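You operate a simulated robot arm through the tools that you are given. There is no shell and no other tool. Be economical: measure what you need, move in short steps, check, and stop when the job is done.

Carry out the task below with a simulated robot arm. There is one attempt and no reset: what you move stays moved.

TASK
Put the hand meter and the black dish in the silver sieve.
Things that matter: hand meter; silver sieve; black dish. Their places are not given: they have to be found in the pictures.

It is judged by the outcome, as a careful person would: the job done as asked, and still so three seconds after it is handed in. It fails if anything else is knocked over, pushed out of place, dropped, spilled or broken.

THE ROBOT
A 6-joint arm with a two-finger parallel gripper, fixed in place. Base frame: the origin is at the foot of the arm, x ahead of it, y to its left, z up; the work surface is at about z = 0. Lengths are in m, angles in degrees, forces in N, time in s.
With the tool pointing down near the work surface it reaches from about 0.16 to 0.42 m from the base axis. Its first joint turns from -66.0 to 66.0 degrees. Payload 1.57 kg.
Tool frame: the origin (TCP) lies between the finger pads and is the grasp point; the fingertips stand 0.03 m ahead of it; z points along the fingers, y is the line along which they close. The gripper opens to 0.08 m. The fingers are 0.017 m wide and 0.012 m thick; the gripper's body (0.04 by 0.082 m) begins 0.08 m behind the TCP.
Orientation is that of the tool frame in the base frame, as [roll, pitch, yaw] about the fixed x, y, z axes, in that order (R = Rz(yaw) Ry(pitch) Rx(roll)). With the fingers straight down and closing along the base's y, the tool's x points along the base's -x, its y along +y and its z along -z.

THE INTERFACE
- The arm moves only by the tool nudge_tool. Its argument "rows" is a list of rows, each an object of numbers (a shift or turn left out is 0, a gripper value left out holds the last): "rx", "ry", "rz": the turn, a rotation vector about the tool's x, y, z in degrees; "x", "y", "z": the shift along the tool's x, y, z in m; "jaw": the gripper command, from -1 (shut) to 1 (fully open), values between in proportion. In form: [{"rx": .., "ry": .., "rz": .., "x": .., "y": .., "z": .., "jaw": ..}, ...]. A call has 1 to 8 rows; each row shifts and turns the commanded pose from where the row before left it, along the tool's axes as they then stand. A row lasts 0.2 s, in which the tool goes at most 0.05 m and 8.6 degrees; a call with a longer step from one row to the next is refused whole, and so is a gripper value outside its range. A pose out of reach is approached as far as the arm can. The call stops where the force on the tool passes 40 N (or 10 N more than at its start, if that is more) or the arm is blocked; 0.2 s more then pass. The fingers move at their own pace (about 0.153 m/s each) and stop on an object; they squeeze with about 22 N. The grip force told is the motor's: it shows also when the fingers shut on nothing. Time passes only in rows, and 0.2 s behind the last, so rows that do not move let the fingers close. It gives the time, the measured TCP pose, the force on the tool (base axes), the opening and the grip force at its end, in the units of the frame above (readings bear some noise).
- Cameras (640 x 400 px; columns grow to the right, rows downward): "scene" is fixed at [0.0386, -0.3232, 0.4179]; the picture's right is [0.90, -0.44, 0.00], its down [-0.27, -0.55, -0.79] and it looks along [0.35, 0.71, -0.61] (base axes); focal length 289 px, centre (320, 200). "wrist" rides on the gripper at [-0.032, 0, -0.078] in the tool frame; the picture's right is [0.00, -1.00, 0.00], its down [0.97, 0.00, -0.24] and it looks along [0.24, 0.00, 0.97] (tool axes); focal length 218 px, centre (320, 200).
- grab_frame(camera): a new picture of that camera. No time passes.
- pixel_to_xyz(camera, pixels): for up to 12 pixels [column, row] of the newest picture of that camera ("zoom" is the newest enlarged one), the place [x, y, z] in the base frame of the surface seen there, good to about 0.002 m. No time passes.
- zoom(camera, box): a new picture of the part [left, top, right, bottom] of that camera's present view, enlarged. No time passes.
- hand_in(): hands the job in; it is judged then, once.

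Work in short steps. Measure before you move; look again where a grasp or a placing could have gone wrong, and mend it. You have 60 turns and 20 pictures in all, the two below and enlarged ones among them. Open the gripper and draw the arm clear of the work before you hand the job in, unless the task says otherwise; then end with one line.

The tools are called after "Call:" as a command line: name --argument value ..., lists and objects as JSON in quotes. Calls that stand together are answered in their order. nudge_tool: Moves the arm, as the interface text tells. Its arguments: {"type":"object","properties":{"rows":{"type":"array","items":{"type":"object","properties":{"rx":{"type":"number"},"ry":{"type":"number"},"rz":{"type":"number"},"x":{"type":"number"},"y":{"type":"number"},"z":{"type":"number"},"jaw":{"type":"number"}}}}},"required":["rows"]} The other tools are called the same way: grab_frame (camera) takes a picture; pixel_to_xyz (camera, pixels) gives the place of the surface under pixels of a picture; zoom (camera, box) takes an enlarged picture of a part of a camera's view; hand_in () hands the job in.

At the start:

```text
time_s: 0.0
eef_pos: [0.2144, 0.0794, 0.2452]
ee_rot: [-179.9, 0.0, 179.9]
ft_force: [0.4, 0.9, 0.1]
finger_gap: 0.08
grasp_force: 0.0
```

scene: 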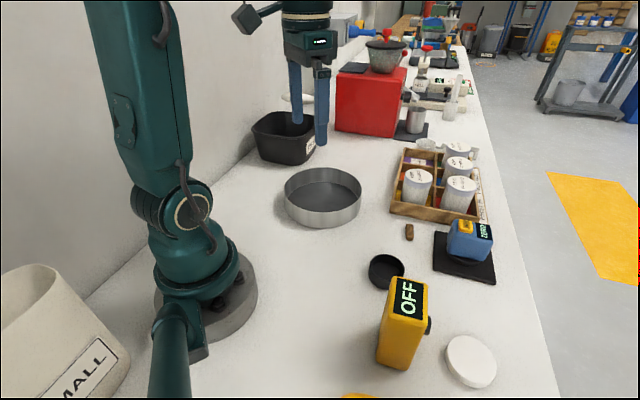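
wrist: 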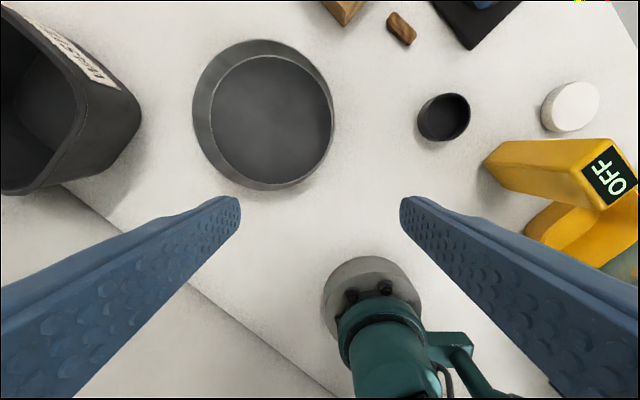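

The sieve is at about (322,197), the black dish at (386,270), and a yellow "OFF" device at (403,320). I'll zoom in to identify them and then measure.

Call:
zoom --camera "scene" --box '[260, 150, 520, 400]'

Call:
pixel_to_xyz --camera "scene" --pixels '[[322, 200], [286, 187], [360, 187], [322, 170], [322, 213], [386, 276], [370, 268], [403, 268], [386, 257], [405, 300], [425, 280], [380, 360]]'

Call:
pixel_to_xyz --camera "wrist" --pixels '[[443, 118], [420, 115], [469, 110], [445, 96], [445, 140], [490, 155], [530, 180], [612, 142], [605, 205], [560, 165], [545, 225], [600, 240]]'

```text
1.60 times, centred on (390, 275) of scene
```

zoom: 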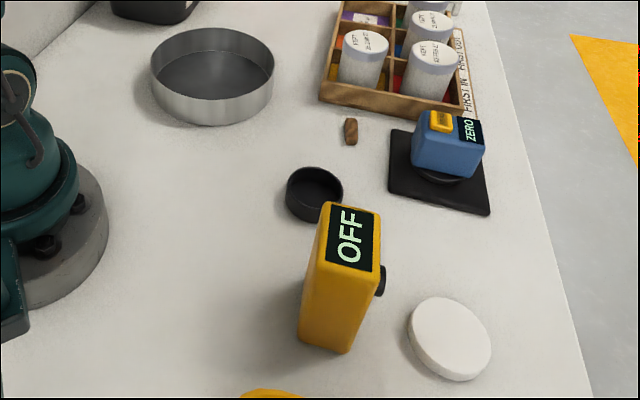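

```text
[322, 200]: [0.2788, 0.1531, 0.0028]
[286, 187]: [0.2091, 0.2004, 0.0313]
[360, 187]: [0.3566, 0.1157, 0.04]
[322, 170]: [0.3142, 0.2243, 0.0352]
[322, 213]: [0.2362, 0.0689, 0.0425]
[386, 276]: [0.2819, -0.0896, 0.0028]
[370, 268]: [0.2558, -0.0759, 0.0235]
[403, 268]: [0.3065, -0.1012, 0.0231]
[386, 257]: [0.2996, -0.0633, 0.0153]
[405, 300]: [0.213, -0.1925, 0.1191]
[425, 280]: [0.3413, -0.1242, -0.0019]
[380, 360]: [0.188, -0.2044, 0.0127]
```

```text
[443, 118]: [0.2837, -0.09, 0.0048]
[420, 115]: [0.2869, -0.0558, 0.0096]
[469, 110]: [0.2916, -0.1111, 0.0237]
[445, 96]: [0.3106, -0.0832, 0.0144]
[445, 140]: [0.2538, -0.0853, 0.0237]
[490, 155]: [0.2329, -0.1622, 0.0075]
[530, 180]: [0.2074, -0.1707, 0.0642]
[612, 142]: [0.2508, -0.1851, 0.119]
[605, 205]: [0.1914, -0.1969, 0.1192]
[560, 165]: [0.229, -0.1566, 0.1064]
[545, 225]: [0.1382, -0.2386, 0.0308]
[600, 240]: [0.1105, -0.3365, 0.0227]
```

The yellow device is tall (about 0.12 m) and stands on edge. A blue "ZERO" device sits on a black pad, and another yellow thing is near the picture bottom. I'll move over that side to see them clearly before choosing.

Call:
nudge_tool --rows '[{"y": -0.045, "z": -0.01, "jaw": 1}, {"y": -0.045, "z": -0.01}, {"y": -0.045, "z": -0.01}, {"y": -0.045}, {"y": -0.02}, {}]'

Call:
grab_frame --camera "wrist"

```text
time_s: 1.4
eef_pos: [0.2161, -0.1202, 0.2768]
ee_rot: [180.0, 0.0, 180.0]
ft_force: [-0.6, -0.5, -1.1]
finger_gap: 0.08
grasp_force: 0.0
```

```text
16 pictures are left
```

wrist: 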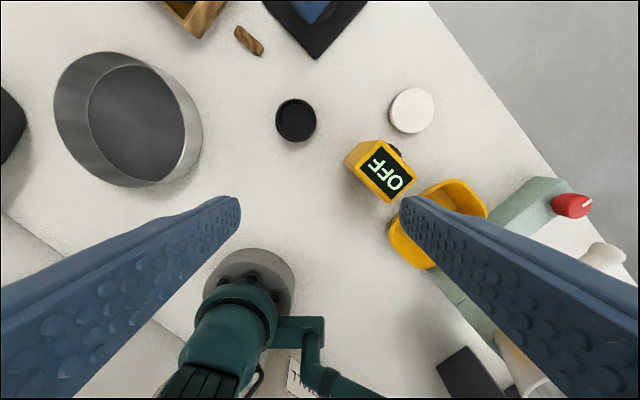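

The other yellow thing is an empty tray. I'll look closer at the blue device to rule it in or out, and measure the yellow meter's top.

Call:
zoom --camera "scene" --box '[360, 200, 520, 300]'

Call:
zoom --camera "wrist" --box '[260, 70, 500, 220]'

Call:
pixel_to_xyz --camera "wrist" --pixels '[[376, 144], [413, 175], [390, 200], [360, 165], [384, 172], [396, 149], [350, 160], [295, 120], [278, 120], [314, 120], [295, 103], [295, 139]]'

```text
4.00 times, centred on (440, 250) of scene
```

zoom: 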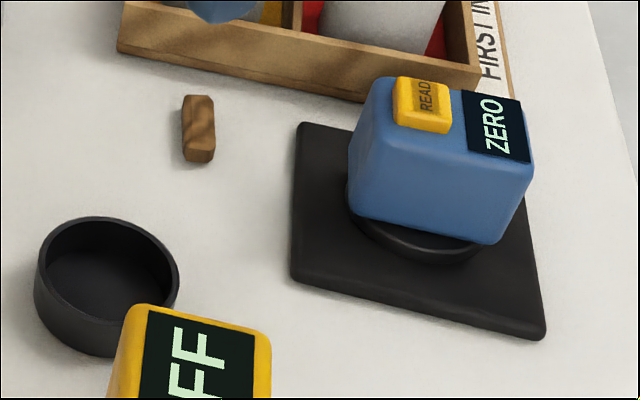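

```text
2.67 times, centred on (380, 145) of wrist
```

zoom: 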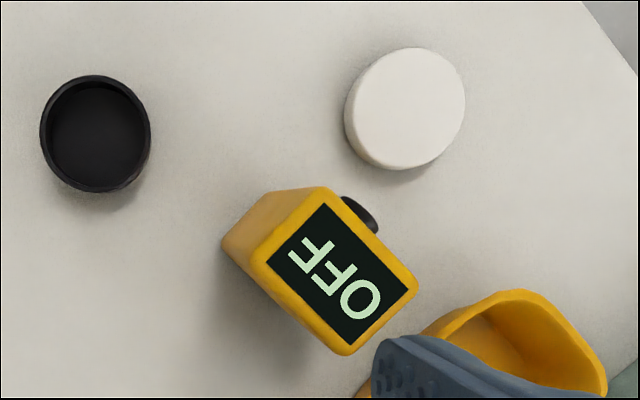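

```text
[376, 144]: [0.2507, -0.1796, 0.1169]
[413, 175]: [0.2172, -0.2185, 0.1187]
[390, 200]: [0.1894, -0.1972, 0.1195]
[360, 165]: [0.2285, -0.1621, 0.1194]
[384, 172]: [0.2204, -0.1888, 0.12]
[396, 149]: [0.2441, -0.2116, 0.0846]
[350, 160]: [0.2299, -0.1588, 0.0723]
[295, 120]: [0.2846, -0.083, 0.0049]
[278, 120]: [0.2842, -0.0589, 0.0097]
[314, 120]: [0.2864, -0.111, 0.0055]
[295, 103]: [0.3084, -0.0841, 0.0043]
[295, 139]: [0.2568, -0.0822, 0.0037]
```

The yellow "OFF" device is a handheld box about 0.052 × 0.035 × 0.12 m, centred at (0.220, -0.189), with a knob on its side. I take it as the hand meter. The blue one is an instrument sitting on its base. I'll place the low dish first (centre about (0.284, -0.084), diameter about 0.057), moving over it and looking down.

Call:
nudge_tool --rows '[{"x": -0.034, "y": 0.018}, {"x": -0.034, "y": 0.018}, {"z": 0.045}, {"z": 0.045}, {"z": 0.03}, {}]'

Call:
grab_frame --camera "wrist"

```text
time_s: 2.8
eef_pos: [0.2832, -0.0838, 0.1547]
ee_rot: [-180.0, 0.0, -180.0]
ft_force: [0.0, 0.7, -0.6]
finger_gap: 0.0799
grasp_force: 0.0
```

```text
13 pictures are left
```

wrist: 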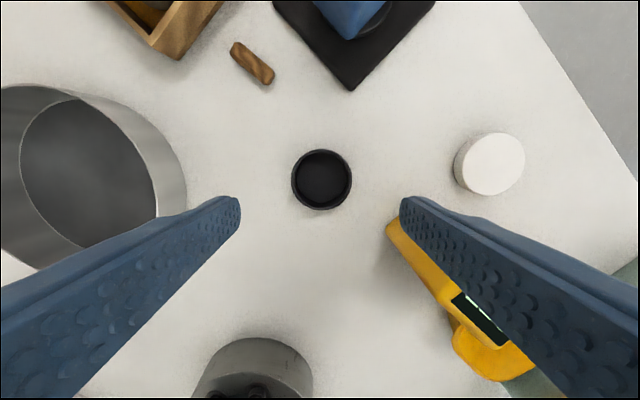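

The dish is centred between the fingers at (321,180). I'll descend to z≈0.036 and close.

Call:
nudge_tool --rows '[{"z": 0.04}, {"z": 0.04}, {"z": 0.025}, {"z": 0.013}, {}, {"jaw": -1}, {}, {}]'

```text
time_s: 4.6
eef_pos: [0.2825, -0.0826, 0.0388]
ee_rot: [-179.9, 0.1, -180.0]
ft_force: [0.8, -0.7, -0.2]
finger_gap: 0.0581
grasp_force: 21.9
```

The grip holds at 0.058 m, which matches the dish. I'll lift and check.

Call:
nudge_tool --rows '[{"z": -0.02}, {"z": -0.04}, {"z": -0.04}, {"z": -0.03}, {"y": 0.04}, {"y": 0.04}, {}]'

Call:
grab_frame --camera "wrist"

```text
time_s: 6.2
eef_pos: [0.2833, -0.0032, 0.1664]
ee_rot: [-180.0, 0.0, -179.9]
ft_force: [-0.4, 0.2, -0.5]
finger_gap: 0.058
grasp_force: 22.0
```

```text
12 pictures are left
```

wrist: 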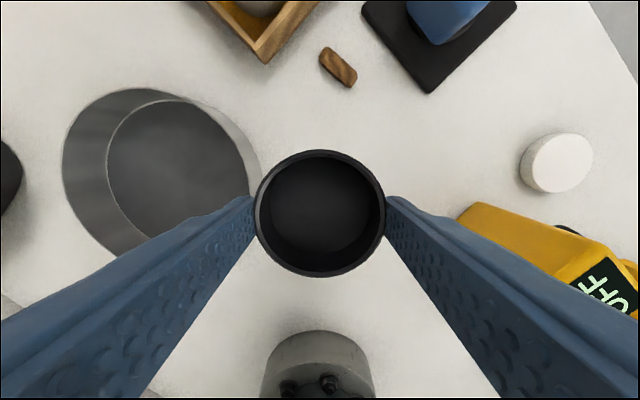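

The dish is held level. Next I'll measure the sieve rim and floor from this view.

Call:
pixel_to_xyz --camera "wrist" --pixels '[[64, 165], [90, 110], [85, 215], [110, 170], [125, 130], [175, 103], [180, 160], [235, 150], [252, 180], [140, 90], [150, 215], [240, 130]]'

Call:
pixel_to_xyz --camera "scene" --pixels '[[284, 186], [361, 184], [322, 168], [300, 172], [348, 173], [290, 203], [355, 203], [300, 212], [340, 212], [320, 214]]'

```text
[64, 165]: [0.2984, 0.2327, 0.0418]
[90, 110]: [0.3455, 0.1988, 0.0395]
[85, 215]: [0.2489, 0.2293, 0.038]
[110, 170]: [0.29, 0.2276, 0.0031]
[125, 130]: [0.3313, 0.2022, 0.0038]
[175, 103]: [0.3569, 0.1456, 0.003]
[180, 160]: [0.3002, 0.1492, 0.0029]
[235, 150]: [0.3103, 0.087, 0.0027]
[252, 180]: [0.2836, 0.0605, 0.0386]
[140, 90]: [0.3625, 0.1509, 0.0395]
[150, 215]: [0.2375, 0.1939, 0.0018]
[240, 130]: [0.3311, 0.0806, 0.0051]
```

```text
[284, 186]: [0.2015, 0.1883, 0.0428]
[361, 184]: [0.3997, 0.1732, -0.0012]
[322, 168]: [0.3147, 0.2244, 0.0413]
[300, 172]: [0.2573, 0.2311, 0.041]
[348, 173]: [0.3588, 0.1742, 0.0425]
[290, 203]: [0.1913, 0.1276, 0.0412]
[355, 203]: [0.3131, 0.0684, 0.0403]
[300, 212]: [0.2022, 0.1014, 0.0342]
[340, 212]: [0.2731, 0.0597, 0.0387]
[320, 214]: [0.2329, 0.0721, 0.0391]
```

The sieve is centred at about (0.277, 0.147) with inner radius about 0.082, floor z≈0.003 and rim z≈0.041. The dish goes at (0.316, 0.147), leaving the near half for the meter.

Call:
nudge_tool --rows '[{"x": -0.008, "y": 0.04}, {"x": -0.008, "y": 0.04}, {"x": -0.008, "y": 0.04}, {"x": -0.009, "y": 0.03}, {}, {"z": 0.04}, {"z": 0.03}, {}]'

Call:
grab_frame --camera "scene"

```text
time_s: 8.0
eef_pos: [0.3159, 0.1458, 0.0977]
ee_rot: [180.0, -0.1, 180.0]
ft_force: [-0.1, 0.2, -1.0]
finger_gap: 0.0582
grasp_force: 21.4
```

```text
11 pictures are left
```

scene: 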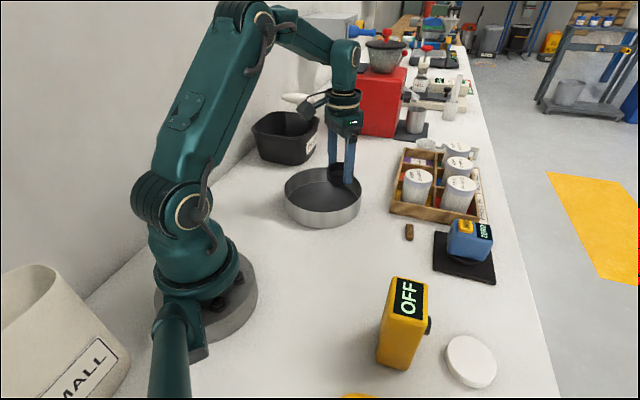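

The dish is over the sieve's far half. I'll lower to TCP z≈0.044 and release.

Call:
nudge_tool --rows '[{"z": 0.03}, {"z": 0.015}, {"z": 0.009}, {}, {"jaw": 1}, {}, {}]'

```text
time_s: 9.6
eef_pos: [0.3158, 0.1456, 0.0439]
ee_rot: [180.0, 0.0, -179.9]
ft_force: [0.5, 0.2, 0.0]
finger_gap: 0.0799
grasp_force: 0.0
```

Call:
nudge_tool --rows '[{"z": -0.03}, {"z": -0.045}, {"z": -0.045}, {"z": -0.045}, {"z": -0.03}, {}]'

Call:
grab_frame --camera "wrist"

```text
time_s: 11.0
eef_pos: [0.3134, 0.1455, 0.2352]
ee_rot: [-180.0, 0.1, -180.0]
ft_force: [0.1, 0.3, 0.5]
finger_gap: 0.0802
grasp_force: 0.1
```

```text
10 pictures are left
```

wrist: 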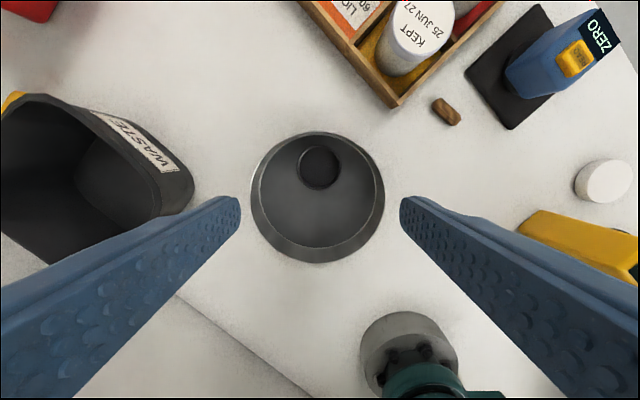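

The dish sits flat in the sieve. I'll move over the meter at (0.2215, -0.189), then rotate about 41° so the fingers close on its narrow sides, clear of the knob.

Call:
nudge_tool --rows '[{"x": 0.0115, "y": -0.0419}, {"x": 0.0115, "y": -0.0419}, {"x": 0.0115, "y": -0.0419}, {"x": 0.0115, "y": -0.0419}, {"x": 0.0115, "y": -0.0419}, {"x": 0.0115, "y": -0.0419}, {"x": 0.0115, "y": -0.0419}, {"x": 0.0115, "y": -0.0419}]'

Call:
nudge_tool --rows '[{"rz": 8.2}, {"rz": 8.2}, {"rz": 8.2}, {"rz": 8.2}, {"rz": 8.2}, {}]'

Call:
grab_frame --camera "wrist"

```text
time_s: 12.8
eef_pos: [0.2216, -0.1891, 0.2378]
ee_rot: [-180.0, 0.0, -180.0]
ft_force: [0.4, 1.0, 0.2]
finger_gap: 0.0804
grasp_force: 0.1
```

```text
time_s: 14.2
eef_pos: [0.2227, -0.1885, 0.2393]
ee_rot: [180.0, -0.1, 138.8]
ft_force: [0.4, 0.3, 0.3]
finger_gap: 0.08
grasp_force: 0.1
```

```text
9 pictures are left
```

wrist: 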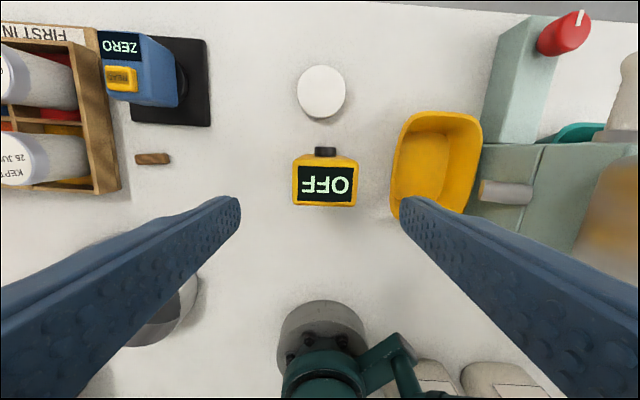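

The meter is aligned at (325,182). I'll measure its top edges and the tray's rim next to the right finger.

Call:
pixel_to_xyz --camera "wrist" --pixels '[[296, 180], [355, 180], [325, 160], [325, 203], [395, 180], [400, 140], [398, 200], [325, 151], [430, 115]]'

```text
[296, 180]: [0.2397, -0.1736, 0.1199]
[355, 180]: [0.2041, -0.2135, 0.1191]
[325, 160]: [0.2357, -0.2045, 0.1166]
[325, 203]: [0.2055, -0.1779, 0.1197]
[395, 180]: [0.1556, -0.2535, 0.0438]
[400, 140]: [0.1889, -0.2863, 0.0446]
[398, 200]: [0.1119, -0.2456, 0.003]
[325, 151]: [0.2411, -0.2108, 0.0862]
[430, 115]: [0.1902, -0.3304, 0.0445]
```

The meter's centre is about (0.221, -0.192). The tray rim (z 0.045) is clear of the fingers. I'll correct by 4 mm, descend to z≈0.085 and grip.

Call:
nudge_tool --rows '[{"x": -0.001, "y": -0.0038}, {"z": 0.045}, {"z": 0.045}, {"z": 0.04}, {"z": 0.024}, {"jaw": -1}, {}, {}]'

```text
time_s: 16.0
eef_pos: [0.2231, -0.1911, 0.0844]
ee_rot: [-180.0, 0.0, 139.0]
ft_force: [-1.0, 0.9, 3.8]
finger_gap: 0.0621
grasp_force: 22.0
```

It grips at 0.062 m, somewhat wider than the top, so I'll lift and check that it's held squarely.

Call:
nudge_tool --rows '[{"z": -0.01}, {"z": -0.03}, {"z": -0.04}, {"z": -0.03}, {}]'

Call:
grab_frame --camera "scene"

```text
time_s: 17.2
eef_pos: [0.2215, -0.1928, 0.1948]
ee_rot: [180.0, -0.1, 139.0]
ft_force: [0.5, -0.3, -1.3]
finger_gap: 0.0617
grasp_force: 21.8
```

```text
8 pictures are left
```

scene: 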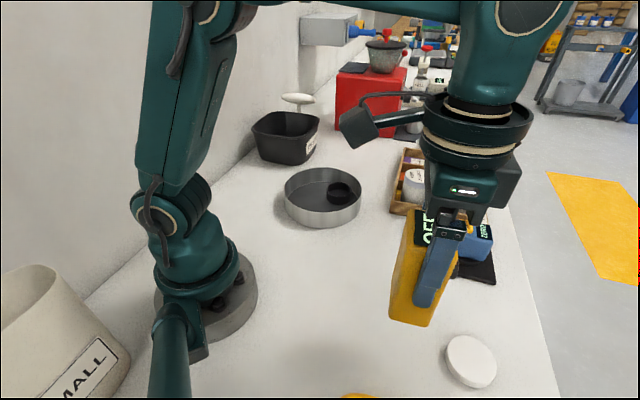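

The meter is upright and firmly held. I'll rotate back and carry it to (0.236, 0.147) over the sieve's near half.

Call:
nudge_tool --rows '[{"rz": -8.2}, {"rz": -8.2}, {"rz": -8.2}, {"rz": -8.2}, {"rz": -8.2}, {}]'

Call:
nudge_tool --rows '[{"x": -0.002, "y": 0.0425}, {"x": -0.002, "y": 0.0425}, {"x": -0.002, "y": 0.0425}, {"x": -0.002, "y": 0.0425}, {"x": -0.002, "y": 0.0425}, {"x": -0.002, "y": 0.0425}, {"x": -0.002, "y": 0.0425}, {"x": -0.001, "y": 0.0425}]'

Call:
grab_frame --camera "scene"

```text
time_s: 18.6
eef_pos: [0.2222, -0.1925, 0.195]
ee_rot: [-180.0, 0.0, -179.8]
ft_force: [0.0, -0.2, -1.7]
finger_gap: 0.0616
grasp_force: 22.4
```

```text
time_s: 20.4
eef_pos: [0.2368, 0.1483, 0.194]
ee_rot: [179.9, 0.0, 179.9]
ft_force: [1.3, -0.1, -1.5]
finger_gap: 0.0619
grasp_force: 21.7
```

```text
7 pictures are left
```

scene: 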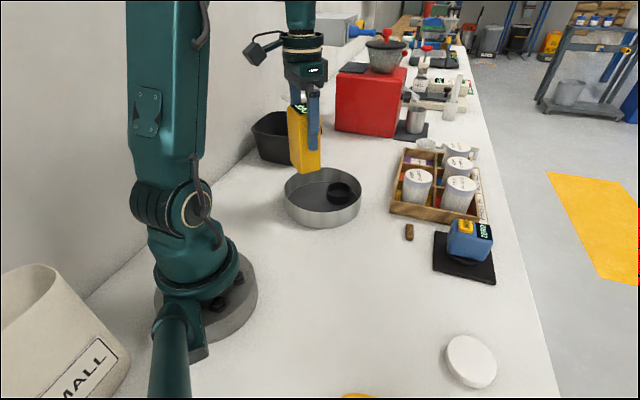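

The meter is above the sieve's near half. I'll lower it most of the way and look.

Call:
nudge_tool --rows '[{"z": 0.04}, {"z": 0.035}, {"z": 0.015}, {}]'

Call:
zoom --camera "scene" --box '[240, 110, 400, 240]'

```text
time_s: 21.4
eef_pos: [0.236, 0.1488, 0.104]
ee_rot: [-180.0, 0.0, -180.0]
ft_force: [1.2, 0.2, -2.3]
finger_gap: 0.0617
grasp_force: 22.2
```

```text
3.08 times, centred on (320, 175) of scene
```

zoom: 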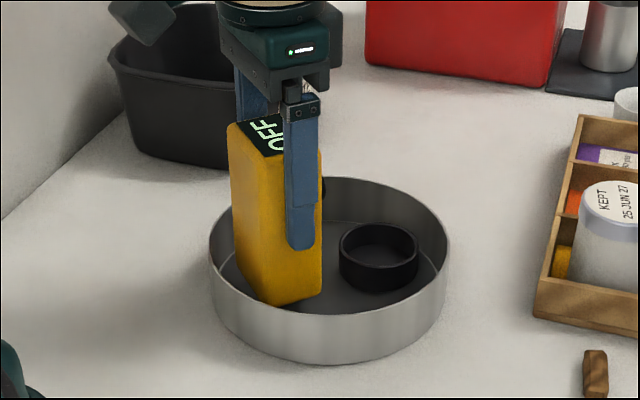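

The meter's base is inside the rim and clear of the dish. I'll lower it gently until contact.

Call:
nudge_tool --rows '[{"z": 0.01}, {"z": 0.004}, {"z": 0.002}, {}]'

```text
time_s: 22.4
eef_pos: [0.2367, 0.1486, 0.0887]
ee_rot: [-179.9, 0.1, 180.0]
ft_force: [0.8, 0.7, -1.5]
finger_gap: 0.0618
grasp_force: 22.6
```

Call:
nudge_tool --rows '[{"z": 0.001}, {"z": 0.001}, {}]'

```text
time_s: 23.2
eef_pos: [0.2368, 0.148, 0.0871]
ee_rot: [180.0, 0.1, -179.8]
ft_force: [-1.9, -2.4, 17.6]
finger_gap: 0.0619
grasp_force: 22.1
```

Contact shows at 17 N upward. I'll ease up slightly, open, and withdraw straight up.

Call:
nudge_tool --rows '[{"z": -0.001}, {"jaw": 1}, {}, {}, {"z": -0.02}, {"z": -0.04}, {"z": -0.045}, {"z": -0.04}]'

Call:
nudge_tool --rows '[{"y": -0.04}, {"y": -0.04}, {"y": -0.04}, {"y": -0.04}, {}, {}]'

Call:
grab_frame --camera "scene"

Call:
grab_frame --camera "wrist"

```text
time_s: 25.0
eef_pos: [0.238, 0.1481, 0.2333]
ee_rot: [180.0, 0.0, -180.0]
ft_force: [0.8, -0.8, 0.2]
finger_gap: 0.08
grasp_force: 0.0
```

```text
time_s: 26.4
eef_pos: [0.2375, -0.0119, 0.2342]
ee_rot: [180.0, -0.1, -180.0]
ft_force: [0.2, -0.6, -0.5]
finger_gap: 0.0799
grasp_force: 0.2
```

```text
5 pictures are left
```

scene: 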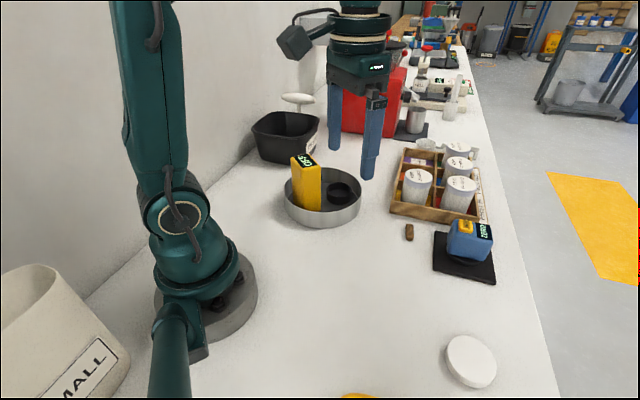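

```text
4 pictures are left
```

wrist: 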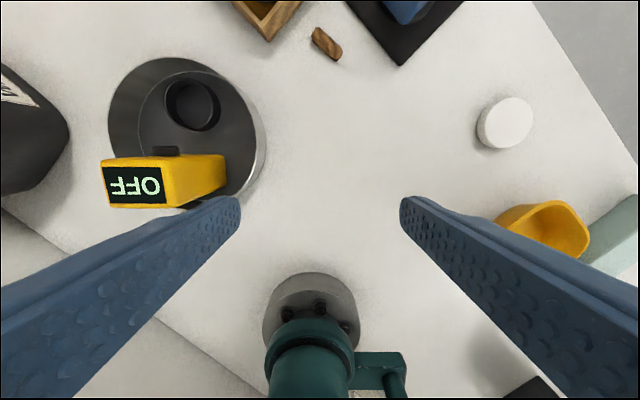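

The meter stands upright in the sieve next to the dish. Nothing else has moved, the gripper is open and the arm is clear, so I'm handing in.

Call:
hand_in

```text
The job is handed in.
```

The hand meter (I took this to be the yellow "OFF" device, not the blue "ZERO" one) and the black dish are both in the silver sieve, and the job is handed in.
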